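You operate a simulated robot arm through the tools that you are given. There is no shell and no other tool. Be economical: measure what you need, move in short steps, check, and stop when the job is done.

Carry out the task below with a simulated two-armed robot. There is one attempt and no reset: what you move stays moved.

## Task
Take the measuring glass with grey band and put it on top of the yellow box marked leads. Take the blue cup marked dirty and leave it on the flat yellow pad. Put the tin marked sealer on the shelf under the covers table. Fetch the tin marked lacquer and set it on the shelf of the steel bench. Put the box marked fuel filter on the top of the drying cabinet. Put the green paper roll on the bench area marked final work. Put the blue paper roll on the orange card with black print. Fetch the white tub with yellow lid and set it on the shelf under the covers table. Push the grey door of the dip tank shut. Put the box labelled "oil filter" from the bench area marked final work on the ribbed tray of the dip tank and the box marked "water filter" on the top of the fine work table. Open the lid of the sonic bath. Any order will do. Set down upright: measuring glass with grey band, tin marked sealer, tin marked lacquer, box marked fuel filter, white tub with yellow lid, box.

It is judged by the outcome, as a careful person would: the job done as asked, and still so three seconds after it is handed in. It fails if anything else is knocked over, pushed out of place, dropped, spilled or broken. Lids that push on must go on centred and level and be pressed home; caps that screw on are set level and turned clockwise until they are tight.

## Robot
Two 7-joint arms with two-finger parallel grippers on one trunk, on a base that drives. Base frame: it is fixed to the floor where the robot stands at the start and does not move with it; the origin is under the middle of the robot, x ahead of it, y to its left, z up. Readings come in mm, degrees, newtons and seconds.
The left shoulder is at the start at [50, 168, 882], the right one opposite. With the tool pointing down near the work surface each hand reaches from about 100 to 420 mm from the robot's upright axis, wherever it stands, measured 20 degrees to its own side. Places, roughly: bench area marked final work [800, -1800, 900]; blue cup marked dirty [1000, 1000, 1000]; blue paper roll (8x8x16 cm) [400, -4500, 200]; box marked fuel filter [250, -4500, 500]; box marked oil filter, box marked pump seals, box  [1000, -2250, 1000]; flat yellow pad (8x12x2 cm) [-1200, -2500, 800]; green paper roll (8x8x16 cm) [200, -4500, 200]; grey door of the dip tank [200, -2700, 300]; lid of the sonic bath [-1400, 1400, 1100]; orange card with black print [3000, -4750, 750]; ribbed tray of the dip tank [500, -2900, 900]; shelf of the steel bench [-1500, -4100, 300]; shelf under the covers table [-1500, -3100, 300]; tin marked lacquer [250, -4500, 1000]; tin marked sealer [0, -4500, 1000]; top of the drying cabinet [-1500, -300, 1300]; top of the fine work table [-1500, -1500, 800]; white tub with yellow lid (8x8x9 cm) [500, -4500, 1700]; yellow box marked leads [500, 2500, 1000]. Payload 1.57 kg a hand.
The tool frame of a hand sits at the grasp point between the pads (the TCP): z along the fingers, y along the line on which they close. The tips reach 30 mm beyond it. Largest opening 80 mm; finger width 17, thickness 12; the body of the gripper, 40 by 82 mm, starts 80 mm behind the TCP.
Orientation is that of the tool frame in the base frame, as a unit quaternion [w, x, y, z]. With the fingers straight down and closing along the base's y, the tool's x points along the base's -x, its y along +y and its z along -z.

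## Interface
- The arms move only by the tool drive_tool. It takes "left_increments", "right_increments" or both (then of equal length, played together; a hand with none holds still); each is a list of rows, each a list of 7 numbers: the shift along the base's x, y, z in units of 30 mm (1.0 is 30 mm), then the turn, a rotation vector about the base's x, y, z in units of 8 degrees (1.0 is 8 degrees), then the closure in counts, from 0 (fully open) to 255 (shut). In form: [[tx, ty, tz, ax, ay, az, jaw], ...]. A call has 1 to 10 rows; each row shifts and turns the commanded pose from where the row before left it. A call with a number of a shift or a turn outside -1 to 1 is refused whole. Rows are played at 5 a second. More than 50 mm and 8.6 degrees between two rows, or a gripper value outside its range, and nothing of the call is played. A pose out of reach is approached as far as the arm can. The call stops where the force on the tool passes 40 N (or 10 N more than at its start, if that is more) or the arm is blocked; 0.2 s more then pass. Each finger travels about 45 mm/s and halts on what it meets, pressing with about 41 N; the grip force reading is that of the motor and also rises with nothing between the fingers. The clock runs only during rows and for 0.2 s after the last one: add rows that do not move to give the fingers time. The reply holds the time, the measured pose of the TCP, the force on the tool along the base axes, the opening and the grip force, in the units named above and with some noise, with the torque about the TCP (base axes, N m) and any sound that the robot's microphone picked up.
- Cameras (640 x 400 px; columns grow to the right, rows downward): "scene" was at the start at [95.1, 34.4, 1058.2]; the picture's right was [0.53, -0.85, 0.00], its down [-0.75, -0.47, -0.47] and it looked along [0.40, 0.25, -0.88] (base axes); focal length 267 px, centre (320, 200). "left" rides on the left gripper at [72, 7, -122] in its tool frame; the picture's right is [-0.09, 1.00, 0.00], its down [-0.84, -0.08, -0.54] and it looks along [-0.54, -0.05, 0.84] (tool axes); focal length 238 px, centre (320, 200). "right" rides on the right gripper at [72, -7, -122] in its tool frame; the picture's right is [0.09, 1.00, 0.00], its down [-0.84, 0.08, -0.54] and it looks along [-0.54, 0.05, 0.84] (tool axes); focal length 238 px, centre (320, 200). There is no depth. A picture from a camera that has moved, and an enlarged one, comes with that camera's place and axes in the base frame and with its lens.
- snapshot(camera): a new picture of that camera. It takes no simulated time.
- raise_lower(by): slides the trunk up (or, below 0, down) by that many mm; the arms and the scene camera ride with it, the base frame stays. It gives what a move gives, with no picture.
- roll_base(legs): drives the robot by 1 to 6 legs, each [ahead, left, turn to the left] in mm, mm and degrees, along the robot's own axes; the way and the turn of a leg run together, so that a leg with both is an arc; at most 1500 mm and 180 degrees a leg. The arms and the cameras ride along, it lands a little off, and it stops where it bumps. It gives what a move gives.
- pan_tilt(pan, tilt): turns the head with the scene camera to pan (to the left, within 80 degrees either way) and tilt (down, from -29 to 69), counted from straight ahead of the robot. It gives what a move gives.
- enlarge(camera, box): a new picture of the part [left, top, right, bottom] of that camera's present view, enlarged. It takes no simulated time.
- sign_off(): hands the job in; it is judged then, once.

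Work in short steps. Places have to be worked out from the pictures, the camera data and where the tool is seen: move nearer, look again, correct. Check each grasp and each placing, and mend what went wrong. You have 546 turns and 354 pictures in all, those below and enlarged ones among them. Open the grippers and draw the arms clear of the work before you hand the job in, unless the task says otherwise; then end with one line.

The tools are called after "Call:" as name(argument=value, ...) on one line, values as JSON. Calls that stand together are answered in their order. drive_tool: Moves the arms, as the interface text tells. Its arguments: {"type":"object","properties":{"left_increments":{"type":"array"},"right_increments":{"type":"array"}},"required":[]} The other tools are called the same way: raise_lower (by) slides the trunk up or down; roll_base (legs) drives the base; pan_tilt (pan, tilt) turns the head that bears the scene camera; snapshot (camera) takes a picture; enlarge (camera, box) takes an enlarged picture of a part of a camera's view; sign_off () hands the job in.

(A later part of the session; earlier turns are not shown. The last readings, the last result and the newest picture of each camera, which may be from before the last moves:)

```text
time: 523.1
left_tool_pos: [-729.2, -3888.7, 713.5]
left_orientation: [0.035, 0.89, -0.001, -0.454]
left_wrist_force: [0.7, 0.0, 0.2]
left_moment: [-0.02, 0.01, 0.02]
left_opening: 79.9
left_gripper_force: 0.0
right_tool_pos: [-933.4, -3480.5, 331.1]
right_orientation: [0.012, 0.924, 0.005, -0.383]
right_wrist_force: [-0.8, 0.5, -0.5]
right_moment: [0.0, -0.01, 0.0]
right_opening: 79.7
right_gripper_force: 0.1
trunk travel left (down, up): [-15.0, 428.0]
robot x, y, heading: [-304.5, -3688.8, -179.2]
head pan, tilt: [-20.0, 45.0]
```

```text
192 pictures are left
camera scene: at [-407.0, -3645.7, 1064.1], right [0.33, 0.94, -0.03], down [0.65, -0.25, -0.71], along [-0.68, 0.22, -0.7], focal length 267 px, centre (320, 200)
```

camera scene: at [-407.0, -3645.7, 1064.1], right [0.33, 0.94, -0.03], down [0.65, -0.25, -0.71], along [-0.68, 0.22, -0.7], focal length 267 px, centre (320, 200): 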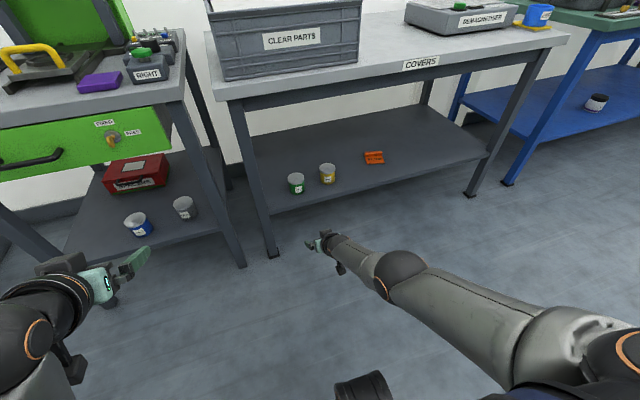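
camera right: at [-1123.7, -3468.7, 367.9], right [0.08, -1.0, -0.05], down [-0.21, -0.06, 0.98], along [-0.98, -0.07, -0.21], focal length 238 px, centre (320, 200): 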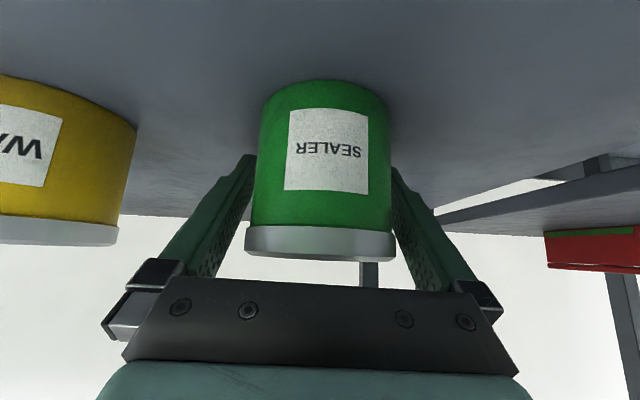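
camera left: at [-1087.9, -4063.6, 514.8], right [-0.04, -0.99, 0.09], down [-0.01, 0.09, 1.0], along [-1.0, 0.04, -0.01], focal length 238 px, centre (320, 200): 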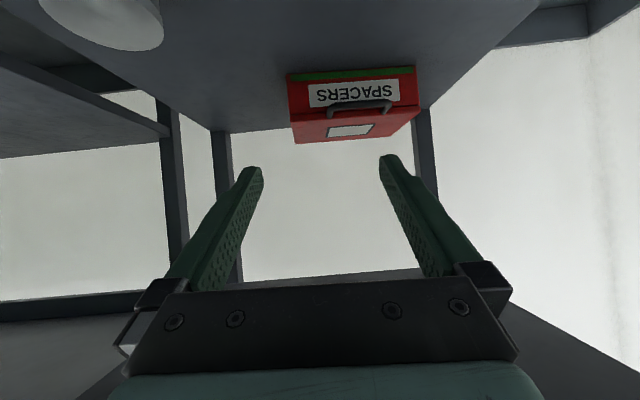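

Sealer stands on the covers shelf. Now the white tub: raise trunk and arms, turn to the rack and look at the top shelf.

Call:
drive_tool(right_increments=[[0, 0, 1, 0, 0, 0, 0], [0, 0, 1, 0, 0, 0, 0], [0, 0, 1, 0, 0, 0, 0], [0, 0, 1, 0, 0, 0, 0], [0, 0, 1, 0, 0, 0, 0], [0, 0, 1, 0, 0, 0, 0], [0, 0, 1, 0, 0, 0, 0], [0, 0, 1, 0, 0, 0, 0], [0, 0, 1, 0, 0, 0, 0], [0, 0, 0, 0, 0, 0, 0]])

Call:
raise_lower(by=400)

Call:
roll_base(legs=[[0, 0, 89.2], [0, 640, 0]])

Call:
pan_tilt(pan=10, tilt=0)

Call:
snapshot(camera="scene")

```text
time: 525.5
left_tool_pos: [-729.8, -3889.4, 714.0]
left_orientation: [0.034, 0.889, 0.001, -0.456]
left_wrist_force: [0.4, 0.4, 0.4]
left_moment: [-0.02, 0.01, 0.0]
left_opening: 80.3
left_gripper_force: 0.0
right_tool_pos: [-1046.3, -3483.9, 535.8]
right_orientation: [0.013, 0.923, 0.005, -0.383]
right_wrist_force: [-0.2, -0.7, 0.1]
right_moment: [-0.01, 0.01, 0.0]
right_opening: 79.9
right_gripper_force: 0.1
right hand out of reach, approached as far as the arm can: row 1, 2, 3, 4, 5, 6, 7, 8, 9
trunk travel left (down, up): [-15.0, 428.0]
robot x, y, heading: [-304.8, -3690.6, -179.2]
head pan, tilt: [-20.0, 45.0]
stopped in row 10 (right hand): the arm was blocked; the commanded pose is now the measured one
```

```text
time: 529.4
left_tool_pos: [-737.5, -3897.2, 1086.2]
left_orientation: [0.025, 0.893, 0.005, -0.449]
left_wrist_force: [1.1, 0.0, -0.2]
left_moment: [-0.01, 0.02, -0.02]
left_opening: 80.1
left_gripper_force: 0.1
right_tool_pos: [-1050.6, -3487.7, 907.0]
right_orientation: [0.002, 0.927, 0.009, -0.374]
right_wrist_force: [0.4, 0.3, 1.1]
right_moment: [0.01, -0.04, 0.02]
right_opening: 80.0
right_gripper_force: 0.0
trunk travel left (down, up): [-415.0, 28.0]
robot x, y, heading: [-303.1, -3691.3, -179.3]
head pan, tilt: [-20.0, 45.0]
```

```text
time: 534.6
left_tool_pos: [-5.9, -4128.2, 1086.9]
left_orientation: [0.331, 0.637, 0.626, -0.304]
left_wrist_force: [-0.7, -1.1, -0.1]
left_moment: [0.04, -0.03, 0.04]
left_opening: 79.9
left_gripper_force: 0.0
right_tool_pos: [-448.2, -4429.9, 908.6]
right_orientation: [0.252, 0.667, 0.645, -0.275]
right_wrist_force: [-12.9, 3.6, 2.5]
right_moment: [-0.11, -0.89, 0.74]
right_opening: 68.1
right_gripper_force: 0.0
trunk travel left (down, up): [-415.0, 28.0]
robot x, y, heading: [-200.6, -3692.8, -91.0]
head pan, tilt: [-20.0, 45.0]
stopped in leg 2: the force on the tool passed its limit (the readings are from after the stop); the commanded pose is now the measured one
```

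```text
time: 535.7
left_tool_pos: [-5.9, -4128.0, 1086.3]
left_orientation: [0.332, 0.637, 0.626, -0.304]
left_wrist_force: [0.0, -0.6, 0.3]
left_moment: [0.03, 0.0, -0.01]
left_opening: 80.1
left_gripper_force: 0.0
right_tool_pos: [-445.5, -4430.5, 908.1]
right_orientation: [0.253, 0.667, 0.645, -0.274]
right_wrist_force: [-17.2, 3.7, 2.6]
right_moment: [-0.18, -1.11, 0.92]
right_opening: 64.7
right_gripper_force: 0.0
trunk travel left (down, up): [-415.0, 28.0]
robot x, y, heading: [-196.5, -3686.2, -90.7]
head pan, tilt: [10.0, 0.0]
```

```text
191 pictures are left
camera scene: at [-188.0, -3818.2, 1516.2], right [-0.99, -0.16, 0.0], down [0.0, 0.0, -1.0], along [0.16, -0.99, 0.0], focal length 267 px, centre (320, 200)
```

scene: 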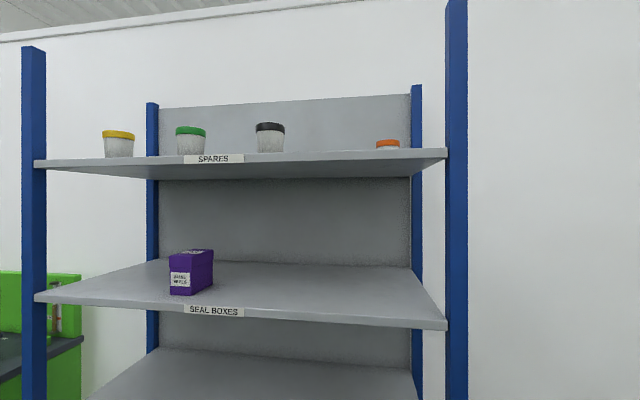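

The right hand brushed the rack post. Move off it, back away, then fold the right hand in.

Call:
roll_base(legs=[[0, -40, 0], [-250, 0, 0]])

Call:
drive_tool(right_increments=[[0, 1, 0.3, 0, 0, 0, 0], [0, 1, 0.3, 0, 0, 0, 0], [0, 1, 0.3, 0, 0, 0, 0], [0, 1, 0.3, 0, 0, 0, 0], [0, 1, 0.3, 0, 0, 0, 0], [0, 1, 0.3, 0, 0, 0, 0], [0, 1, 0.3, 0, 0, 0, 0], [0, 1, 0.3, 0, 0, 0, 0], [0, 1, 0.3, 0, 0, 0, 0], [0, 1, 0.3, 0, 0, 0, 0]])

Call:
pan_tilt(pan=0, tilt=30)

Call:
snapshot(camera="scene")

```text
time: 538.0
left_tool_pos: [-41.2, -3880.5, 1085.2]
left_orientation: [0.33, 0.637, 0.626, -0.305]
left_wrist_force: [-0.2, 0.1, -0.4]
left_moment: [-0.01, 0.03, 0.0]
left_opening: 80.0
left_gripper_force: 0.0
right_tool_pos: [-480.3, -4181.2, 908.7]
right_orientation: [0.253, 0.666, 0.646, -0.275]
right_wrist_force: [-0.8, 0.0, 0.4]
right_moment: [-0.03, 0.0, 0.02]
right_opening: 80.2
right_gripper_force: 0.0
trunk travel left (down, up): [-415.0, 28.0]
robot x, y, heading: [-239.3, -3442.0, -90.9]
head pan, tilt: [10.0, 0.0]
```

```text
time: 540.2
left_tool_pos: [-41.9, -3880.6, 1085.2]
left_orientation: [0.33, 0.638, 0.625, -0.306]
left_wrist_force: [0.4, -0.4, 0.0]
left_moment: [-0.04, 0.03, 0.0]
left_opening: 79.8
left_gripper_force: 0.0
right_tool_pos: [-478.6, -4181.8, 907.4]
right_orientation: [0.253, 0.665, 0.647, -0.274]
right_wrist_force: [-1.0, -0.2, -0.1]
right_moment: [-0.01, -0.03, 0.02]
right_opening: 80.3
right_gripper_force: 0.0
right hand out of reach, approached as far as the arm can: row 1, 2, 3, 4, 5, 6, 7, 8, 9, 10
trunk travel left (down, up): [-415.0, 28.0]
robot x, y, heading: [-238.1, -3442.8, -91.2]
head pan, tilt: [10.0, 0.0]
```

```text
time: 541.2
left_tool_pos: [-41.6, -3881.7, 1084.8]
left_orientation: [0.331, 0.637, 0.626, -0.305]
left_wrist_force: [-0.1, 0.9, 0.6]
left_moment: [-0.03, -0.01, 0.0]
left_opening: 79.9
left_gripper_force: 0.1
right_tool_pos: [-480.4, -4181.6, 907.5]
right_orientation: [0.253, 0.665, 0.647, -0.274]
right_wrist_force: [-0.8, -0.4, -1.1]
right_moment: [0.03, 0.0, -0.01]
right_opening: 79.7
right_gripper_force: 0.0
trunk travel left (down, up): [-415.0, 28.0]
robot x, y, heading: [-236.8, -3440.0, -91.0]
head pan, tilt: [0.0, 30.0]
```

```text
190 pictures are left
camera scene: at [-237.8, -3572.0, 1467.8], right [-1.0, 0.02, 0.0], down [0.01, 0.5, -0.87], along [-0.01, -0.87, -0.5], focal length 267 px, centre (320, 200)
```

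scene: 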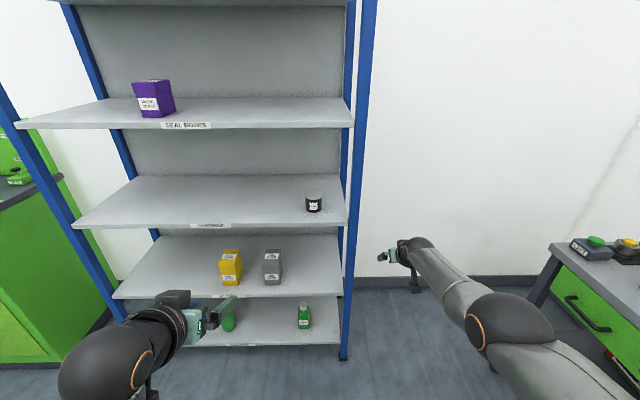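

The right arm is stretched straight; I try bending it with a different combination (up, in and pitching the tool down).

Call:
drive_tool(right_increments=[[0, 0.3, 0, 0.9, 0, 0, 0], [0, 0.5, 0, 0.9, 0, 0, 0], [0, 0.7, 0, 0.9, 0, 0, 0], [0, 0.9, 0, 0.9, 0, 0, 0], [0, 0.9, 0, 0.9, 0, 0, 0], [0, 0.9, 0, 0.9, 0, 0, 0]])

```text
time: 542.6
left_tool_pos: [-42.5, -3879.7, 1085.4]
left_orientation: [0.331, 0.637, 0.626, -0.304]
left_wrist_force: [0.1, -0.1, 0.2]
left_moment: [-0.01, 0.02, 0.0]
left_opening: 80.0
left_gripper_force: 0.1
right_tool_pos: [-479.5, -4054.9, 908.6]
right_orientation: [-0.011, 0.712, 0.702, -0.016]
right_wrist_force: [-0.9, 0.0, 0.5]
right_moment: [0.0, 0.0, 0.01]
right_opening: 79.8
right_gripper_force: 0.0
right hand out of reach, approached as far as the arm can: row 1, 5
trunk travel left (down, up): [-415.0, 28.0]
robot x, y, heading: [-236.0, -3442.3, -90.9]
head pan, tilt: [0.0, 30.0]
```

That freed it. Now fold it in further.

Call:
drive_tool(right_increments=[[0, 1, 0.5, 0, 0, 0, 0], [0, 1, 0.5, 0, 0, 0, 0], [0, 1, 0.5, 0, 0, 0, 0], [0, 1, 0.5, 0, 0, 0, 0], [0, 1, 0.5, 0, 0, 0, 0], [0, 1, 0.5, 0, 0, 0, 0], [0, 1, 0.5, 0, 0, 0, 0], [0, 0, 0, 0, 0, 0, 0]])

Call:
roll_base(legs=[[0, 0, 1], [0, 570, 0]])

Call:
pan_tilt(pan=10, tilt=0)

Call:
snapshot(camera="scene")

```text
time: 544.4
left_tool_pos: [-42.6, -3880.8, 1086.1]
left_orientation: [0.33, 0.638, 0.626, -0.304]
left_wrist_force: [0.3, 0.2, 0.7]
left_moment: [0.0, -0.04, 0.02]
left_opening: 79.9
left_gripper_force: 0.0
right_tool_pos: [-479.0, -4063.2, 958.0]
right_orientation: [-0.01, 0.712, 0.702, -0.017]
right_wrist_force: [-0.5, 0.3, 0.9]
right_moment: [0.03, -0.03, 0.01]
right_opening: 79.9
right_gripper_force: 0.3
right hand out of reach, approached as far as the arm can: row 1, 2, 3, 4, 5, 6, 7
trunk travel left (down, up): [-415.0, 28.0]
robot x, y, heading: [-233.8, -3441.0, -91.1]
head pan, tilt: [0.0, 30.0]
```

```text
time: 548.0
left_tool_pos: [540.1, -3875.7, 1086.3]
left_orientation: [0.333, 0.631, 0.633, -0.301]
left_wrist_force: [0.8, -0.2, -0.5]
left_moment: [0.01, 0.01, 0.02]
left_opening: 79.9
left_gripper_force: 0.1
right_tool_pos: [106.4, -4069.1, 956.7]
right_orientation: [-0.009, 0.704, 0.71, -0.017]
right_wrist_force: [0.0, -0.3, 0.7]
right_moment: [-0.01, 0.0, 0.0]
right_opening: 79.8
right_gripper_force: 0.1
trunk travel left (down, up): [-415.0, 28.0]
robot x, y, heading: [339.2, -3439.9, -89.6]
head pan, tilt: [0.0, 30.0]
```

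```text
time: 548.9
left_tool_pos: [539.2, -3875.2, 1084.1]
left_orientation: [0.334, 0.63, 0.633, -0.3]
left_wrist_force: [-0.1, -0.1, -0.5]
left_moment: [-0.02, 0.0, -0.02]
left_opening: 79.5
left_gripper_force: 0.0
right_tool_pos: [106.4, -4068.3, 956.5]
right_orientation: [-0.009, 0.704, 0.71, -0.016]
right_wrist_force: [0.0, 0.8, 0.5]
right_moment: [-0.01, -0.01, 0.01]
right_opening: 80.1
right_gripper_force: 0.1
trunk travel left (down, up): [-415.0, 28.0]
robot x, y, heading: [338.6, -3444.6, -89.9]
head pan, tilt: [10.0, 0.0]
```

```text
189 pictures are left
camera scene: at [352.6, -3568.9, 1516.1], right [-0.98, -0.18, 0.0], down [0.0, 0.0, -1.0], along [0.18, -0.98, 0.0], focal length 267 px, centre (320, 200)
```

scene: 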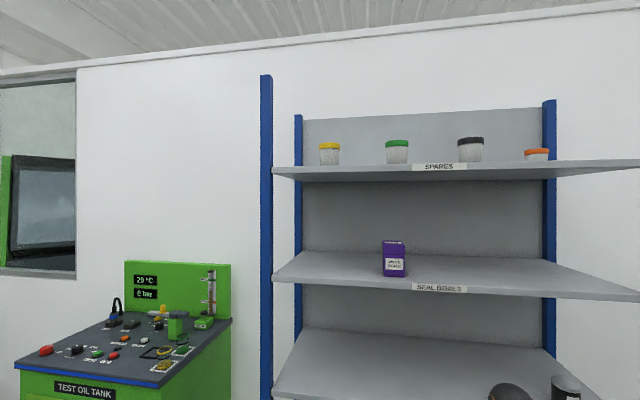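

The yellow-lidded tub is at x≈496 on the top shelf (z≈1605). I raise the trunk fully and bring the left hand up with a flatter (~20°) pitch.

Call:
raise_lower(by=28)

Call:
drive_tool(left_increments=[[0, -0.2, 1, -0.21, 0, -0.04, 0], [0, -0.2, 1, -0.21, 0, -0.04, 0], [0, -0.2, 1, -0.21, 0, -0.04, 0], [0, -0.2, 1, -0.21, 0, -0.04, 0], [0, -0.2, 1, -0.21, 0, -0.04, 0], [0, -0.2, 1, -0.21, 0, -0.04, 0], [0, -0.2, 1, -0.21, 0, -0.04, 0], [0, -0.2, 1, -0.21, 0, -0.04, 0], [0, -0.2, 1, -0.21, 0, -0.04, 0], [0, -0.2, 1, -0.21, 0, -0.04, 0]])

Call:
drive_tool(left_increments=[[0, -0.2, 1, 0, 0, 0, 0], [0, -0.2, 1, 0, 0, 0, 0], [0, -0.2, 1, 0, 0, 0, 0], [0, -0.2, 1, 0, 0, 0, 0], [0, -0.2, 1, 0, 0, 0, 0], [0, -0.2, 1, 0, 0, 0, 0], [0, -0.2, 1, 0, 0, 0, 0], [0, -0.2, 1, 0, 0, 0, 0], [0, 0, 0, 0, 0, 0, 0]])

Call:
snapshot(camera="left")

```text
time: 549.6
left_tool_pos: [541.0, -3876.6, 1112.4]
left_orientation: [0.332, 0.631, 0.633, -0.301]
left_wrist_force: [0.0, -0.1, -0.2]
left_moment: [0.02, -0.03, -0.02]
left_opening: 79.9
left_gripper_force: 0.1
right_tool_pos: [106.6, -4068.2, 985.1]
right_orientation: [-0.01, 0.703, 0.711, -0.016]
right_wrist_force: [0.1, 0.7, -0.5]
right_moment: [0.03, 0.0, -0.04]
right_opening: 80.1
right_gripper_force: 0.0
trunk travel left (down, up): [-443.0, 0.0]
robot x, y, heading: [334.2, -3439.9, -89.8]
head pan, tilt: [10.0, 0.0]
```

```text
time: 550.8
left_tool_pos: [584.7, -3903.4, 1255.5]
left_orientation: [0.427, 0.601, 0.609, -0.294]
left_wrist_force: [-0.1, -0.4, 0.2]
left_moment: [0.02, -0.01, 0.03]
left_opening: 79.9
left_gripper_force: 0.0
right_tool_pos: [104.9, -4068.7, 983.7]
right_orientation: [-0.01, 0.704, 0.71, -0.017]
right_wrist_force: [-0.7, 0.4, -0.1]
right_moment: [0.01, -0.01, 0.02]
right_opening: 80.4
right_gripper_force: 0.1
trunk travel left (down, up): [-443.0, 0.0]
robot x, y, heading: [333.3, -3442.6, -89.7]
head pan, tilt: [10.0, 0.0]
stopped in row 5 (left hand): the arm was blocked; the commanded pose is now the measured one
```

```text
time: 552.8
left_tool_pos: [586.2, -3961.4, 1490.6]
left_orientation: [0.427, 0.601, 0.609, -0.294]
left_wrist_force: [0.7, 0.2, -0.1]
left_moment: [0.01, -0.01, -0.01]
left_opening: 80.0
left_gripper_force: 0.0
left hand out of reach, approached as far as the arm can: row 3, 4
right_tool_pos: [107.2, -4069.3, 984.7]
right_orientation: [-0.009, 0.704, 0.71, -0.016]
right_wrist_force: [1.0, 1.2, -0.4]
right_moment: [0.02, -0.01, 0.0]
right_opening: 80.1
right_gripper_force: 0.2
trunk travel left (down, up): [-443.0, 0.0]
robot x, y, heading: [336.8, -3438.9, -89.6]
head pan, tilt: [10.0, 0.0]
```

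```text
188 pictures are left
camera left: at [576.9, -3820.2, 1486.9], right [0.97, 0.06, 0.23], down [-0.24, 0.06, 0.97], along [0.04, -1.0, 0.07], focal length 238 px, centre (320, 200)
```

left: 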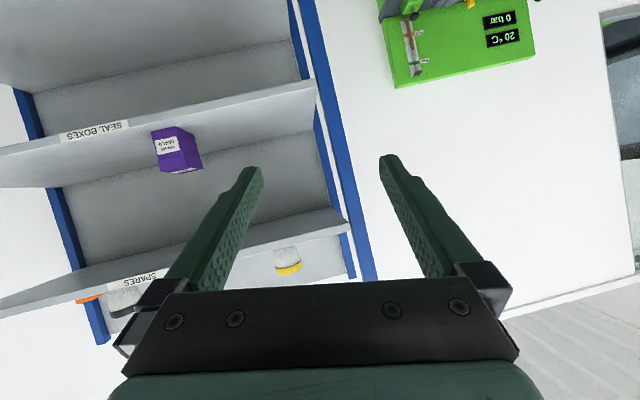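

Tub lid roughly at (480, −4430…−4530, 1675). I level the gripper's roll/yaw and bring the hand to x≈480, z≈1640.

Call:
drive_tool(left_increments=[[-0.5, 0, 0.5, -0.2, 0.5, -0.4, 0], [-0.5, 0, 0.5, -0.2, 0.6, -0.4, 0], [-0.8, 0, 0.8, 0, 0, 0, 0], [-0.8, 0, 0.8, 0, 0, 0, 0], [-0.8, 0, 0.8, 0, 0, 0, 0], [0, 0, 0.8, 0, 0, 0, 0], [0, 0, 0.8, 0, 0, 0, 0], [0, 0, 0, 0, 0, 0, 0]])

Call:
snapshot(camera="left")

```text
time: 554.6
left_tool_pos: [484.0, -3961.1, 1641.5]
left_orientation: [0.378, 0.597, 0.597, -0.379]
left_wrist_force: [0.4, -0.8, -0.4]
left_moment: [-0.05, 0.02, 0.0]
left_opening: 79.9
left_gripper_force: 0.1
right_tool_pos: [105.3, -4068.2, 982.8]
right_orientation: [-0.009, 0.704, 0.71, -0.016]
right_wrist_force: [-0.5, 0.9, 0.4]
right_moment: [0.0, 0.02, -0.02]
right_opening: 80.0
right_gripper_force: 0.0
trunk travel left (down, up): [-443.0, 0.0]
robot x, y, heading: [337.2, -3440.8, -89.5]
head pan, tilt: [10.0, 0.0]
```

```text
187 pictures are left
camera left: at [490.0, -3820.9, 1629.5], right [1.0, -0.04, 0.08], down [-0.08, 0.13, 0.99], along [-0.05, -0.99, 0.13], focal length 238 px, centre (320, 200)
```

left: 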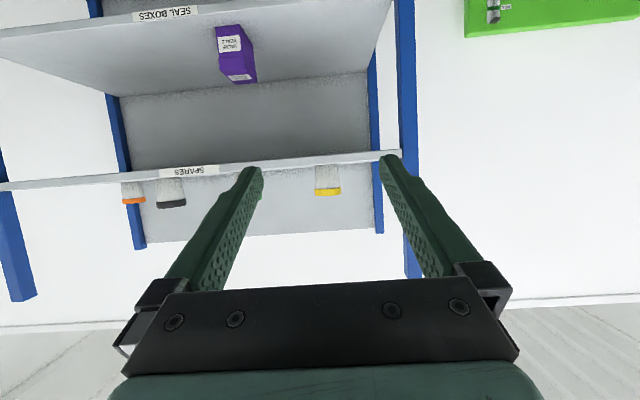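

Tub is dead ahead (x≈484, z 1620–1707). Before advancing, the right hand must come back from in front of the rack; I try retracting it with a yaw change.

Call:
drive_tool(right_increments=[[-0.3, 0.6, -0.5, 0, 0, -0.5, 0], [-0.3, 0.8, -0.5, 0, 0, -0.5, 0], [-0.3, 0.8, -0.5, 0, 0, -0.5, 0], [-0.3, 0.8, -0.3, 0, 0, -0.5, 0], [-0.3, 0.8, 0, 0, 0, -0.5, 0], [-0.3, 0.8, 0, 0, 0, -0.5, 0], [0, 0.8, 0, 0, 0, 0, 0], [0, 0.8, 0, 0, 0, 0, 0]])

Call:
pan_tilt(pan=-10, tilt=40)

Call:
snapshot(camera="scene")

```text
time: 556.4
left_tool_pos: [485.3, -3961.6, 1642.0]
left_orientation: [0.378, 0.598, 0.597, -0.379]
left_wrist_force: [0.3, -1.1, 0.1]
left_moment: [0.02, -0.01, 0.0]
left_opening: 79.8
left_gripper_force: 0.0
right_tool_pos: [42.4, -4042.1, 891.3]
right_orientation: [-0.013, 0.837, 0.547, -0.013]
right_wrist_force: [0.7, -0.2, -0.8]
right_moment: [0.02, -0.02, 0.02]
right_opening: 80.0
right_gripper_force: 0.1
right hand out of reach, approached as far as the arm can: row 1, 2, 3, 4, 5, 6, 7, 8
trunk travel left (down, up): [-443.0, 0.0]
robot x, y, heading: [334.8, -3444.1, -89.5]
head pan, tilt: [10.0, 0.0]
```

```text
time: 557.5
left_tool_pos: [484.3, -3961.4, 1641.1]
left_orientation: [0.379, 0.597, 0.597, -0.379]
left_wrist_force: [-0.1, -0.9, 0.0]
left_moment: [0.02, 0.01, -0.02]
left_opening: 80.1
left_gripper_force: 0.0
right_tool_pos: [42.8, -4041.1, 891.1]
right_orientation: [-0.013, 0.836, 0.548, -0.014]
right_wrist_force: [0.6, -0.1, 0.2]
right_moment: [0.01, -0.02, 0.01]
right_opening: 80.2
right_gripper_force: 0.1
trunk travel left (down, up): [-443.0, 0.0]
robot x, y, heading: [333.4, -3438.5, -89.7]
head pan, tilt: [-10.0, 40.0]
```

```text
186 pictures are left
camera scene: at [322.3, -3564.1, 1480.1], right [-0.99, 0.17, 0.0], down [0.11, 0.63, -0.77], along [-0.13, -0.76, -0.64], focal length 267 px, centre (320, 200)
```

scene: 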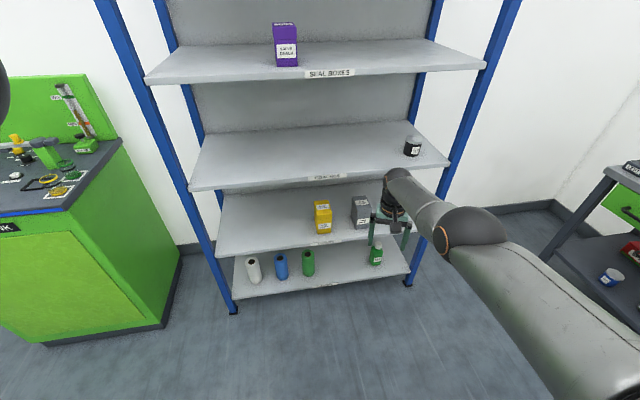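

Call:
drive_tool(right_increments=[[-0.5, 0, 1, 0, 0, 0.5, 0], [-0.5, 0, 1, 0, 0, 0.5, 0], [-0.5, 0, 1, 0, 0, 0.5, 0], [-0.5, 0, 1, 0, 0, 0.5, 0], [-0.5, 0, 1, 0, 0, 0.5, 0], [-0.5, 0, 1, 0, 0, 0.5, 0], [-0.5, 0, 1, 0, 0, 0, 0], [-0.5, 0, 1, 0, 0, 0, 0]])

Call:
drive_tool(right_increments=[[0, 1, 0, 0, 0, 0, 0], [0, 1, 0, 0, 0, 0, 0], [0, 1, 0, 0, 0, 0, 0], [0, 1, 0, 0, 0, 0, 0], [0, 1, 0, 0, 0, 0, 0], [0, 1, 0, 0, 0, 0, 0]])

```text
time: 559.3
left_tool_pos: [483.9, -3959.0, 1642.9]
left_orientation: [0.379, 0.597, 0.597, -0.38]
left_wrist_force: [0.2, 0.2, 0.4]
left_moment: [0.0, -0.02, 0.01]
left_opening: 80.1
left_gripper_force: 0.1
right_tool_pos: [-74.1, -4044.0, 1131.8]
right_orientation: [-0.01, 0.704, 0.71, -0.016]
right_wrist_force: [-0.9, 0.2, 0.2]
right_moment: [-0.01, 0.0, 0.02]
right_opening: 80.2
right_gripper_force: 0.1
right hand out of reach, approached as far as the arm can: row 1, 2, 4, 6, 7, 8
trunk travel left (down, up): [-443.0, 0.0]
robot x, y, heading: [331.2, -3439.4, -89.9]
head pan, tilt: [-10.0, 40.0]
```

```text
time: 560.7
left_tool_pos: [485.1, -3960.2, 1642.6]
left_orientation: [0.378, 0.598, 0.596, -0.38]
left_wrist_force: [1.1, -0.4, -0.6]
left_moment: [0.01, -0.02, 0.01]
left_opening: 80.0
left_gripper_force: 0.1
right_tool_pos: [-133.1, -4018.2, 1152.0]
right_orientation: [-0.01, 0.704, 0.71, -0.016]
right_wrist_force: [0.5, 0.2, 0.6]
right_moment: [-0.01, 0.04, 0.0]
right_opening: 80.1
right_gripper_force: 0.1
right hand out of reach, approached as far as the arm can: row 1, 2, 3, 4, 5, 6
trunk travel left (down, up): [-443.0, 0.0]
robot x, y, heading: [333.6, -3439.9, -89.8]
head pan, tilt: [-10.0, 40.0]
```

Pulling straight in doesn't bend it; I move it sideways (chord inward) instead.

Call:
drive_tool(right_increments=[[0.6, 1, 0, 0, 0, 0, 0], [0.6, 1, 0, 0, 0, 0, 0], [0.6, 1, 0, 0, 0, 0, 0], [0.6, 1, 0, 0, 0, 0, 0], [0.6, 1, 0, 0, 0, 0, 0], [0.6, 1, 0, 0, 0, 0, 0], [0.6, 1, 0, 0, 0, 0, 0], [0.6, 1, 0, 0, 0, 0, 0]])

Call:
snapshot(camera="scene")

```text
time: 562.5
left_tool_pos: [483.8, -3960.2, 1643.5]
left_orientation: [0.378, 0.597, 0.597, -0.379]
left_wrist_force: [-0.1, -0.1, 0.0]
left_moment: [-0.02, -0.02, 0.0]
left_opening: 80.1
left_gripper_force: 0.0
right_tool_pos: [-102.5, -4025.0, 1183.3]
right_orientation: [-0.01, 0.704, 0.71, -0.016]
right_wrist_force: [0.6, 0.1, 0.1]
right_moment: [0.0, 0.0, -0.01]
right_opening: 80.0
right_gripper_force: 0.2
right hand out of reach, approached as far as the arm can: row 1, 2, 3, 4, 5, 6, 7, 8
trunk travel left (down, up): [-443.0, 0.0]
robot x, y, heading: [333.7, -3439.8, -89.5]
head pan, tilt: [-10.0, 40.0]
```

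```text
185 pictures are left
camera scene: at [322.3, -3564.1, 1480.1], right [-0.99, 0.17, 0.0], down [0.11, 0.63, -0.77], along [-0.13, -0.76, -0.64], focal length 267 px, centre (320, 200)
```

scene: 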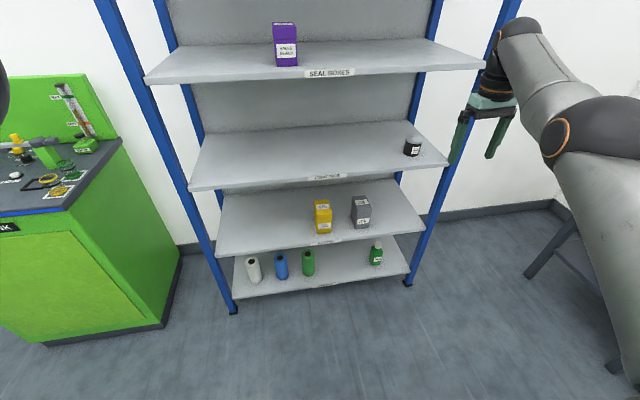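

I realise the commanded pose has accumulated far behind the robot. I wind it back (−y) until it is reachable again.

Call:
drive_tool(right_increments=[[0, -1, -0.6, 0, 0, 0, 0], [0, -1, -0.6, 0, 0, 0, 0], [0, -1, -0.6, 0, 0, 0, 0], [0, -1, -0.6, 0, 0, 0, 0], [0, -1, -0.6, 0, 0, 0, 0], [0, -1, -0.6, 0, 0, 0, 0], [0, -1, -0.6, 0, 0, 0, 0], [0, -1, -0.6, 0, 0, 0, 0], [0, -1, -0.6, 0, 0, 0, 0], [0, -1, -0.6, 0, 0, 0, 0]])

Call:
drive_tool(right_increments=[[0, -1, 0, 0, 0, 0, 0], [0, -1, 0, 0, 0, 0, 0], [0, -1, 0, 0, 0, 0, 0], [0, -1, 0, 0, 0, 0, 0], [0, -1, 0, 0, 0, 0, 0], [0, -1, 0, 0, 0, 0, 0], [0, -1, 0, 0, 0, 0, 0], [0, -1, 0, 0, 0, 0, 0], [0, -1, 0, 0, 0, 0, 0], [0, -1, 0, 0, 0, 0, 0]])

```text
time: 564.7
left_tool_pos: [484.0, -3959.5, 1641.8]
left_orientation: [0.378, 0.597, 0.597, -0.379]
left_wrist_force: [-0.2, -0.3, -0.3]
left_moment: [0.02, 0.06, 0.01]
left_opening: 79.8
left_gripper_force: 0.1
right_tool_pos: [-33.8, -4057.0, 1003.3]
right_orientation: [-0.01, 0.703, 0.711, -0.016]
right_wrist_force: [0.0, -0.6, 1.0]
right_moment: [0.0, 0.01, -0.05]
right_opening: 79.9
right_gripper_force: 0.1
right hand out of reach, approached as far as the arm can: row 1, 2, 3, 4, 5, 6, 7, 8, 9, 10
trunk travel left (down, up): [-443.0, 0.0]
robot x, y, heading: [335.7, -3439.0, -89.7]
head pan, tilt: [-10.0, 40.0]
```

```text
time: 566.9
left_tool_pos: [484.0, -3958.9, 1640.9]
left_orientation: [0.377, 0.598, 0.596, -0.38]
left_wrist_force: [-0.3, -0.7, 0.1]
left_moment: [-0.01, -0.02, -0.04]
left_opening: 80.1
left_gripper_force: 0.2
right_tool_pos: [0.1, -4064.6, 1023.5]
right_orientation: [-0.009, 0.703, 0.711, -0.017]
right_wrist_force: [0.0, 0.4, 0.1]
right_moment: [0.02, 0.02, 0.01]
right_opening: 80.0
right_gripper_force: 0.0
right hand out of reach, approached as far as the arm can: row 1, 2, 3, 4, 5, 6, 7, 8, 9, 10
trunk travel left (down, up): [-443.0, 0.0]
robot x, y, heading: [335.4, -3439.6, -89.6]
head pan, tilt: [-10.0, 40.0]
```

Call:
drive_tool(right_increments=[[0, -1, 0, 0, 0, 0, 0], [0, -1, 0, 0, 0, 0, 0], [0, -1, 0, 0, 0, 0, 0], [0, -1, 0, 0, 0, 0, 0], [0, -1, 0, 0, 0, 0, 0], [0, -1, 0, 0, 0, 0, 0], [0, -1, 0, 0, 0, 0, 0], [0, -1, 0, 0, 0, 0, 0], [0, -1, 0, 0, 0, 0, 0], [0, 0, 0, 0, 0, 0, 0]])

```text
time: 569.1
left_tool_pos: [484.1, -3960.5, 1641.2]
left_orientation: [0.379, 0.597, 0.597, -0.379]
left_wrist_force: [-0.6, 0.0, -0.5]
left_moment: [0.02, 0.01, 0.01]
left_opening: 80.4
left_gripper_force: 0.0
right_tool_pos: [26.8, -4069.3, 1036.2]
right_orientation: [-0.011, 0.704, 0.71, -0.015]
right_wrist_force: [0.5, 0.5, 0.4]
right_moment: [-0.04, -0.01, 0.01]
right_opening: 80.1
right_gripper_force: 0.1
right hand out of reach, approached as far as the arm can: row 1, 2, 3, 4, 5, 6, 7, 8, 9
trunk travel left (down, up): [-443.0, 0.0]
robot x, y, heading: [336.8, -3440.4, -89.9]
head pan, tilt: [-10.0, 40.0]
```

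Call:
drive_tool(right_increments=[[0, 0, 0, 0, 0, 0, 0], [0, 0, 0, 0, 0, 0, 0], [0, 0, 0, 0, 0, 0, 0], [0, -0.5, 0, 0, 0, 0, 0], [0, -0.5, 0, 0, 0, 0, 0], [0, -0.5, 0, 0, 0, 0, 0], [0, 0, 0, 0, 0, 0, 0]])

```text
time: 570.7
left_tool_pos: [485.3, -3959.3, 1641.3]
left_orientation: [0.378, 0.597, 0.597, -0.38]
left_wrist_force: [-0.5, 0.4, 0.6]
left_moment: [0.0, 0.01, 0.0]
left_opening: 80.0
left_gripper_force: 0.1
right_tool_pos: [25.5, -4070.0, 1036.0]
right_orientation: [-0.009, 0.704, 0.71, -0.017]
right_wrist_force: [-0.1, 0.7, 0.3]
right_moment: [0.0, 0.01, -0.01]
right_opening: 79.8
right_gripper_force: 0.1
right hand out of reach, approached as far as the arm can: row 4, 5, 6
trunk travel left (down, up): [-443.0, 0.0]
robot x, y, heading: [335.1, -3440.7, -89.8]
head pan, tilt: [-10.0, 40.0]
```

Try pitching the tool forward again (wrist must come inward) to unlock the elbow.

Call:
drive_tool(right_increments=[[0, 0, -0.5, -0.9, 0, 0, 0], [0, 0, -0.5, -0.9, 0, 0, 0], [0, 0, -0.5, -0.9, 0, 0, 0], [0, 0, -0.5, -0.9, 0, 0, 0], [0, 0, -0.5, -0.9, 0, 0, 0], [0, 0, -0.5, -0.9, 0, 0, 0], [0, 0.5, 0, 0, 0, 0, 0], [0, 0.5, 0, 0, 0, 0, 0]])

```text
time: 572.5
left_tool_pos: [485.7, -3959.7, 1641.8]
left_orientation: [0.379, 0.596, 0.597, -0.379]
left_wrist_force: [0.3, -0.1, -0.4]
left_moment: [0.03, 0.01, 0.01]
left_opening: 80.0
left_gripper_force: 0.0
right_tool_pos: [8.3, -4175.4, 922.6]
right_orientation: [0.251, 0.659, 0.653, -0.276]
right_wrist_force: [0.2, 0.7, 0.7]
right_moment: [0.03, 0.0, 0.02]
right_opening: 80.3
right_gripper_force: 0.1
right hand out of reach, approached as far as the arm can: row 1, 2, 3, 4, 5, 6, 7, 8
trunk travel left (down, up): [-443.0, 0.0]
robot x, y, heading: [335.5, -3442.5, -89.7]
head pan, tilt: [-10.0, 40.0]
```

Call:
drive_tool(right_increments=[[1, 0, 0, 0, 0, 0, 0], [1, 0, 0, 0, 0, 0, 0], [1, 0, 0, 0, 0, 0, 0], [0, 0, 0, 0, 0, 0, 0]])

Call:
drive_tool(right_increments=[[0, 1, 0, 0, 0, 0, 0], [0, 1, 0, 0, 0, 0, 0], [0, 1, 0, 0, 0, 0, 0], [0, 1, 0, 0, 0, 0, 0], [0, 1, 0, 0, 0, 0, 0], [0, 0, 0, 0, 0, 0, 0]])

```text
time: 573.5
left_tool_pos: [484.4, -3960.2, 1641.4]
left_orientation: [0.378, 0.598, 0.597, -0.379]
left_wrist_force: [0.2, 0.2, -0.9]
left_moment: [0.0, 0.03, 0.02]
left_opening: 79.8
left_gripper_force: 0.1
right_tool_pos: [97.9, -4181.5, 921.1]
right_orientation: [0.25, 0.658, 0.654, -0.276]
right_wrist_force: [-0.1, 0.0, -0.5]
right_moment: [-0.01, -0.01, 0.01]
right_opening: 80.0
right_gripper_force: 0.0
right hand out of reach, approached as far as the arm can: row 1
trunk travel left (down, up): [-443.0, 0.0]
robot x, y, heading: [337.4, -3437.5, -89.4]
head pan, tilt: [-10.0, 40.0]
```

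```text
time: 574.9
left_tool_pos: [485.3, -3960.1, 1641.9]
left_orientation: [0.379, 0.597, 0.597, -0.379]
left_wrist_force: [0.2, -0.3, -0.6]
left_moment: [0.01, 0.01, 0.01]
left_opening: 79.8
left_gripper_force: 0.0
right_tool_pos: [99.1, -4157.9, 865.5]
right_orientation: [0.25, 0.658, 0.654, -0.277]
right_wrist_force: [1.3, 1.0, 0.2]
right_moment: [0.02, -0.01, 0.01]
right_opening: 80.1
right_gripper_force: 0.0
right hand out of reach, approached as far as the arm can: row 1, 2, 3, 4, 5
trunk travel left (down, up): [-443.0, 0.0]
robot x, y, heading: [336.3, -3441.8, -89.9]
head pan, tilt: [-10.0, 40.0]
```

The elbow is in an awkward low posture. I pitch the tool to horizontal while retracting – natural for a low elbow.

Call:
drive_tool(right_increments=[[-0.3, 0.6, 0.3, -0.9, 0, 0, 0], [-0.3, 0.8, 0.3, -0.9, 0, 0, 0], [-0.3, 0.8, 0.3, -0.9, 0, 0, 0], [-0.3, 0.8, 0.3, -0.9, 0, 0, 0], [-0.3, 0.8, 0.3, -0.9, 0, 0, 0], [-0.3, 0.8, 0.3, -0.9, 0, 0, 0], [0, 0.8, 0.3, 0, 0, 0, 0], [0, 0.8, 0.3, 0, 0, 0, 0], [0, 0.8, 0.3, 0, 0, 0, 0]])

Call:
snapshot(camera="scene")

```text
time: 576.9
left_tool_pos: [484.3, -3960.2, 1642.0]
left_orientation: [0.378, 0.597, 0.598, -0.379]
left_wrist_force: [-0.8, 1.1, 1.0]
left_moment: [0.02, 0.01, -0.01]
left_opening: 80.0
left_gripper_force: 0.0
right_tool_pos: [33.5, -4091.0, 838.3]
right_orientation: [0.475, 0.519, 0.506, -0.499]
right_wrist_force: [0.6, -0.1, 0.9]
right_moment: [0.05, 0.01, 0.02]
right_opening: 80.0
right_gripper_force: 0.2
right hand out of reach, approached as far as the arm can: row 1, 2, 3, 4, 5, 6, 7, 8, 9
trunk travel left (down, up): [-443.0, 0.0]
robot x, y, heading: [338.0, -3442.1, -89.5]
head pan, tilt: [-10.0, 40.0]
```

```text
184 pictures are left
camera scene: at [322.3, -3564.1, 1480.1], right [-0.99, 0.17, 0.0], down [0.11, 0.63, -0.77], along [-0.13, -0.76, -0.64], focal length 267 px, centre (320, 200)
```

scene: 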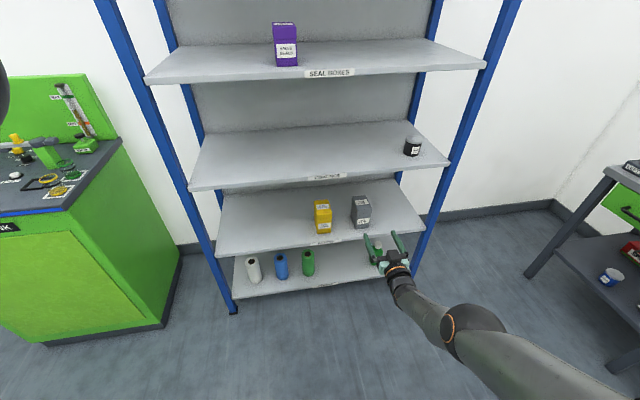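

I try a small base move (it seems to re-seat the commanded pose) and then retract again.

Call:
roll_base(legs=[[-40, 0, 0]])

Call:
drive_tool(right_increments=[[0.3, 0.8, 0.3, 0.5, 0, 0, 0], [0.3, 0.8, 0.3, 0.5, 0, 0, 0], [0.3, 0.8, 0.3, 0.5, 0, 0, 0], [0.3, 0.8, 0.3, 0.5, 0, 0, 0], [0, 0.8, 0.3, 0.5, 0, 0, 0], [0, 0.8, 0.3, 0.5, 0, 0, 0]])

```text
time: 577.8
left_tool_pos: [484.2, -3917.8, 1642.0]
left_orientation: [0.379, 0.597, 0.597, -0.379]
left_wrist_force: [0.4, 0.3, 0.3]
left_moment: [0.02, -0.01, 0.02]
left_opening: 80.2
left_gripper_force: 0.1
right_tool_pos: [33.6, -4050.6, 839.0]
right_orientation: [0.475, 0.519, 0.506, -0.498]
right_wrist_force: [-0.6, 0.3, 0.7]
right_moment: [0.01, -0.02, 0.01]
right_opening: 80.0
right_gripper_force: 0.0
trunk travel left (down, up): [-443.0, 0.0]
robot x, y, heading: [332.5, -3404.2, -89.9]
head pan, tilt: [-10.0, 40.0]
```

```text
time: 579.2
left_tool_pos: [483.4, -3919.6, 1640.9]
left_orientation: [0.379, 0.597, 0.597, -0.379]
left_wrist_force: [-0.4, 0.1, 0.3]
left_moment: [0.0, 0.02, 0.0]
left_opening: 79.8
left_gripper_force: 0.1
right_tool_pos: [56.2, -4031.3, 754.5]
right_orientation: [0.356, 0.607, 0.599, -0.382]
right_wrist_force: [-0.4, 0.5, -0.1]
right_moment: [0.01, 0.0, 0.0]
right_opening: 79.9
right_gripper_force: 0.1
right hand out of reach, approached as far as the arm can: row 1, 2, 3, 4, 5, 6
trunk travel left (down, up): [-443.0, 0.0]
robot x, y, heading: [338.3, -3402.8, -89.6]
head pan, tilt: [-10.0, 40.0]
```

Call:
drive_tool(right_increments=[[0, 0, 1, 0, 0, 0, 0], [0, 0, 1, 0, 0, 0, 0], [0, 0, 1, 0, 0, 0, 0], [0, 0, 1, 0, 0, 0, 0], [0, 0, 1, 0, 0, 0, 0], [0, 0, 1, 0, 0, 0, 0], [0, 0, 1, 0, 0, 0, 0], [0, 0, 1, 0, 0, 0, 0], [0, 0, 1, 0, 0, 0, 0], [0, 0, 1, 0, 0, 0, 0]])

Call:
drive_tool(right_increments=[[0, 1, 0, 0, 0, -0.9, 0], [0, 1, 0, 0, 0, -0.9, 0], [0, 1, 0, 0, 0, -0.9, 0], [0, 1, 0, 0, 0, -0.9, 0], [0, 1, 0, 0, 0, -0.9, 0], [0, 1, 0, 0, 0, -0.9, 0]])

```text
time: 581.4
left_tool_pos: [484.3, -3919.1, 1641.1]
left_orientation: [0.379, 0.596, 0.597, -0.379]
left_wrist_force: [-1.0, 0.4, -0.1]
left_moment: [0.01, -0.03, -0.03]
left_opening: 80.1
left_gripper_force: 0.1
right_tool_pos: [39.5, -4168.1, 948.6]
right_orientation: [0.356, 0.606, 0.6, -0.383]
right_wrist_force: [-0.6, -0.6, -0.5]
right_moment: [-0.02, 0.0, 0.03]
right_opening: 80.1
right_gripper_force: 0.0
right hand out of reach, approached as far as the arm can: row 1, 2, 3, 4, 5, 6, 7, 8, 9, 10
trunk travel left (down, up): [-443.0, 0.0]
robot x, y, heading: [336.8, -3402.8, -89.5]
head pan, tilt: [-10.0, 40.0]
```

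```text
time: 582.8
left_tool_pos: [484.8, -3919.3, 1642.2]
left_orientation: [0.378, 0.597, 0.597, -0.379]
left_wrist_force: [0.5, -0.1, -0.5]
left_moment: [-0.01, -0.02, -0.03]
left_opening: 79.8
left_gripper_force: 0.0
right_tool_pos: [-11.4, -4150.8, 925.2]
right_orientation: [0.347, 0.65, 0.546, -0.399]
right_wrist_force: [-0.7, 0.1, -0.1]
right_moment: [-0.01, 0.04, -0.02]
right_opening: 79.9
right_gripper_force: 0.1
right hand out of reach, approached as far as the arm can: row 1, 2, 3, 4, 5, 6
trunk travel left (down, up): [-443.0, 0.0]
robot x, y, heading: [331.6, -3399.6, -89.7]
head pan, tilt: [-10.0, 40.0]
```

The elbow seems locked straight. I only need it out of the way now: swing the straight right arm out to the side (tangential motion works).

Call:
drive_tool(right_increments=[[-1, 0.3, 0, 0, 0, -0.5, 0], [-1, 0.3, 0, 0, 0, -0.5, 0], [-1, 0.4, 0, 0, 0, -0.5, 0], [-1, 0.5, 0, 0, 0, -0.5, 0], [-1, 0.6, 0, 0, 0, -0.5, 0], [-1, 0.7, 0, 0, 0, -0.5, 0], [-1, 0.8, 0, 0, 0, -0.5, 0], [-1, 0.9, 0, 0, 0, -0.5, 0], [-1, 1, 0, 0, 0, -0.5, 0], [-1, 1, 0, 0, 0, -0.5, 0]])

Call:
drive_tool(right_increments=[[-1, 1, 0, 0, 0, -0.5, 0], [-1, 1, 0, 0, 0, -0.5, 0], [-1, 1, 0, 0, 0, -0.5, 0], [-1, 1, 0, 0, 0, -0.5, 0], [-1, 1, 0, 0, 0, -0.5, 0], [-0.7, 1, 0, 0, 0, -0.5, 0], [-0.5, 1, 0, 0, 0, -0.5, 0], [-0.3, 1, 0, 0, 0, -0.5, 0]])

```text
time: 585.0
left_tool_pos: [483.3, -3920.2, 1641.7]
left_orientation: [0.379, 0.597, 0.596, -0.38]
left_wrist_force: [0.7, 0.3, -0.2]
left_moment: [0.02, 0.01, 0.02]
left_opening: 79.9
left_gripper_force: 0.1
right_tool_pos: [-311.2, -4006.6, 904.3]
right_orientation: [0.189, 0.798, 0.29, -0.494]
right_wrist_force: [0.1, -0.7, 0.2]
right_moment: [-0.02, 0.01, 0.01]
right_opening: 80.1
right_gripper_force: 0.0
right hand out of reach, approached as far as the arm can: row 1, 2, 3, 4, 5, 6, 7, 8, 9, 10
trunk travel left (down, up): [-443.0, 0.0]
robot x, y, heading: [335.8, -3397.6, -89.8]
head pan, tilt: [-10.0, 40.0]
```

```text
time: 586.8
left_tool_pos: [484.0, -3919.4, 1642.4]
left_orientation: [0.379, 0.597, 0.597, -0.38]
left_wrist_force: [0.7, 0.3, -0.5]
left_moment: [0.02, 0.04, 0.02]
left_opening: 79.9
left_gripper_force: 0.0
right_tool_pos: [-508.4, -3754.6, 903.8]
right_orientation: [0.045, 0.847, 0.059, -0.526]
right_wrist_force: [-0.6, 0.6, -0.2]
right_moment: [-0.01, 0.01, -0.02]
right_opening: 80.1
right_gripper_force: 0.0
right hand out of reach, approached as far as the arm can: row 1, 5
trunk travel left (down, up): [-443.0, 0.0]
robot x, y, heading: [335.2, -3402.0, -89.9]
head pan, tilt: [-10.0, 40.0]
```

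That tracked well. Try drawing inward from here.

Call:
drive_tool(right_increments=[[0.5, 0.5, 0, 0, 0, 0, 0], [0.7, 0.5, 0, 0, 0, 0, 0], [0.9, 0.3, 0, 0, 0, 0, 0], [0.9, 0.3, 0, 0, 0, 0, 0], [0.9, 0.3, 0, 0, 0, 0, 0], [0.9, 0, 0, 0, 0, 0, 0], [0.9, 0, 0, 0, 0, 0, 0], [0.9, 0, 0, 0, 0, 0, 0]])

Call:
pan_tilt(pan=-60, tilt=40)

Call:
snapshot(camera="scene")

```text
time: 588.6
left_tool_pos: [484.7, -3919.8, 1642.5]
left_orientation: [0.378, 0.597, 0.597, -0.379]
left_wrist_force: [0.2, -1.2, 0.1]
left_moment: [0.01, 0.0, -0.01]
left_opening: 80.1
left_gripper_force: 0.1
right_tool_pos: [-311.3, -3696.7, 903.3]
right_orientation: [0.045, 0.847, 0.06, -0.527]
right_wrist_force: [0.3, 0.1, 0.6]
right_moment: [-0.02, 0.04, -0.02]
right_opening: 80.0
right_gripper_force: 0.0
trunk travel left (down, up): [-443.0, 0.0]
robot x, y, heading: [334.9, -3400.7, -89.9]
head pan, tilt: [-10.0, 40.0]
```

```text
time: 589.7
left_tool_pos: [482.3, -3919.9, 1642.2]
left_orientation: [0.379, 0.597, 0.597, -0.379]
left_wrist_force: [1.0, 0.1, -0.2]
left_moment: [0.01, -0.02, 0.0]
left_opening: 79.7
left_gripper_force: 0.0
right_tool_pos: [-310.7, -3697.2, 902.6]
right_orientation: [0.046, 0.847, 0.059, -0.527]
right_wrist_force: [-0.4, -0.2, 0.3]
right_moment: [0.02, 0.0, 0.02]
right_opening: 79.9
right_gripper_force: 0.0
trunk travel left (down, up): [-443.0, 0.0]
robot x, y, heading: [337.2, -3395.7, -90.0]
head pan, tilt: [-60.0, 40.0]
```

```text
183 pictures are left
camera scene: at [263.0, -3483.1, 1480.1], right [-0.5, 0.86, 0.0], down [0.55, 0.32, -0.77], along [-0.66, -0.39, -0.64], focal length 267 px, centre (320, 200)
```

scene: 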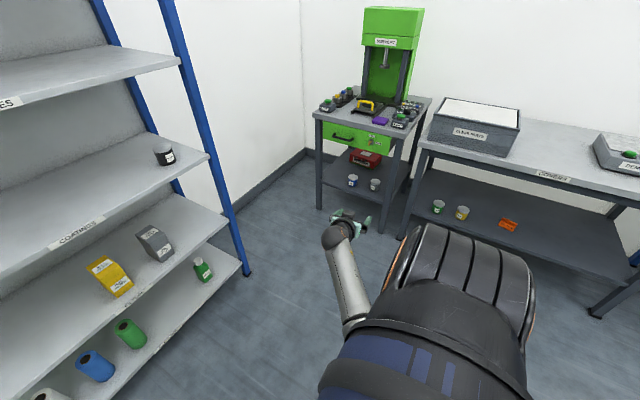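

Unlocked – the arm is bent again and everything on the rack is untouched. I bring it to a natural tool-down ready pose.

Call:
drive_tool(right_increments=[[1, -0.1, 0.4, 0.66, -0.555, 0.907, 0], [1, -0.1, 0.4, 0.66, -0.555, 0.907, 0], [1, -0.1, 0.4, 0.66, -0.555, 0.907, 0], [1, -0.1, 0.4, 0.66, -0.555, 0.907, 0], [1, -0.1, 0.4, 0.66, -0.555, 0.907, 0], [1, -0.1, 0.4, 0.66, -0.555, 0.907, 0], [1, -0.1, 0.4, 0.66, -0.555, 0.907, 0], [1, -0.1, 0.4, 0.66, -0.555, 0.907, 0], [1, -0.1, 0.4, 0.66, -0.555, 0.907, 0], [1, -0.1, 0.4, 0.66, -0.555, 0.907, 0]])

```text
refused: row 1 steps farther than a row can; nothing moved
```

Call:
drive_tool(right_increments=[[0.9, -0.1, 0.4, 0.508, -0.427, 0.698, 0], [0.9, -0.1, 0.4, 0.508, -0.427, 0.698, 0], [0.9, -0.1, 0.4, 0.508, -0.427, 0.698, 0], [0.9, -0.1, 0.4, 0.508, -0.427, 0.698, 0], [0.9, -0.1, 0.4, 0.508, -0.427, 0.698, 0], [0.9, -0.1, 0.4, 0.508, -0.427, 0.698, 0], [0.9, -0.1, 0.4, 0.508, -0.427, 0.698, 0], [0.9, -0.1, 0.4, 0.508, -0.427, 0.698, 0], [0.9, -0.1, 0.4, 0.508, -0.427, 0.698, 0], [0.9, -0.1, 0.4, 0.508, -0.427, 0.698, 0]])

Call:
drive_tool(right_increments=[[0.9, -0.1, 0, 0.508, -0.427, 0.698, 0], [0.9, -0.1, 0, 0.508, -0.427, 0.698, 0], [0.9, -0.1, 0, 0.508, -0.427, 0.698, 0], [0, 0, 0, 0, 0, 0, 0]])

```text
time: 591.9
left_tool_pos: [483.2, -3918.4, 1642.5]
left_orientation: [0.38, 0.596, 0.597, -0.379]
left_wrist_force: [0.1, -0.4, -0.6]
left_moment: [-0.03, 0.0, -0.02]
left_opening: 80.2
left_gripper_force: 0.1
right_tool_pos: [-138.2, -3657.1, 1020.0]
right_orientation: [-0.135, 0.808, 0.535, -0.206]
right_wrist_force: [0.3, -0.5, -0.2]
right_moment: [-0.01, 0.0, 0.02]
right_opening: 80.1
right_gripper_force: 0.1
right hand out of reach, approached as far as the arm can: row 10
trunk travel left (down, up): [-443.0, 0.0]
robot x, y, heading: [333.0, -3399.5, -89.3]
head pan, tilt: [-60.0, 40.0]
stopped in row 10 (right hand): the arm was blocked; the commanded pose is now the measured one
```

```text
time: 592.5
left_tool_pos: [483.5, -3920.4, 1641.6]
left_orientation: [0.379, 0.597, 0.596, -0.38]
left_wrist_force: [0.1, -0.3, 0.6]
left_moment: [-0.01, 0.0, -0.01]
left_opening: 80.3
left_gripper_force: 0.0
right_tool_pos: [-149.4, -3615.9, 1036.3]
right_orientation: [-0.247, 0.753, 0.587, -0.167]
right_wrist_force: [0.4, 0.6, -0.5]
right_moment: [-0.03, -0.02, -0.01]
right_opening: 80.0
right_gripper_force: 0.2
trunk travel left (down, up): [-443.0, 0.0]
robot x, y, heading: [336.4, -3401.0, -89.7]
head pan, tilt: [-60.0, 40.0]
stopped in row 3 (right hand): the arm was blocked; the commanded pose is now the measured one
```

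The right hand is safely drawn in. Now advance to the tub.

Call:
roll_base(legs=[[470, 0, 0]])

Call:
snapshot(camera="left")

```text
time: 595.3
left_tool_pos: [489.3, -4387.1, 1642.5]
left_orientation: [0.38, 0.596, 0.598, -0.379]
left_wrist_force: [0.2, 0.2, -0.5]
left_moment: [0.02, -0.03, 0.0]
left_opening: 79.9
left_gripper_force: 0.1
right_tool_pos: [-145.5, -4085.3, 1036.8]
right_orientation: [-0.247, 0.752, 0.588, -0.168]
right_wrist_force: [0.4, -0.6, 0.0]
right_moment: [0.06, -0.01, 0.04]
right_opening: 80.1
right_gripper_force: 0.0
trunk travel left (down, up): [-443.0, 0.0]
robot x, y, heading: [339.9, -3864.0, -89.7]
head pan, tilt: [-60.0, 40.0]
```

```text
182 pictures are left
camera left: at [494.3, -4247.2, 1629.5], right [1.0, -0.04, 0.08], down [-0.08, 0.13, 0.99], along [-0.05, -0.99, 0.13], focal length 238 px, centre (320, 200)
```

left: 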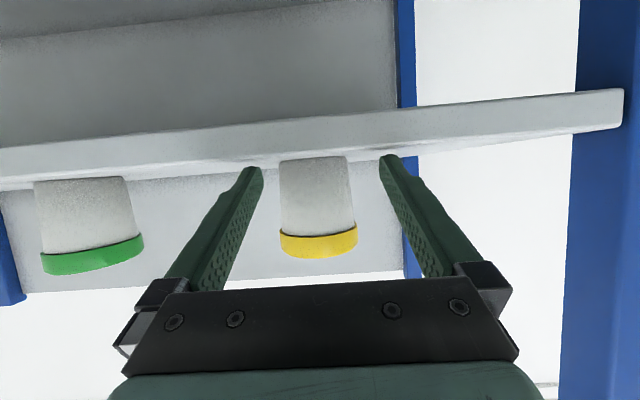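

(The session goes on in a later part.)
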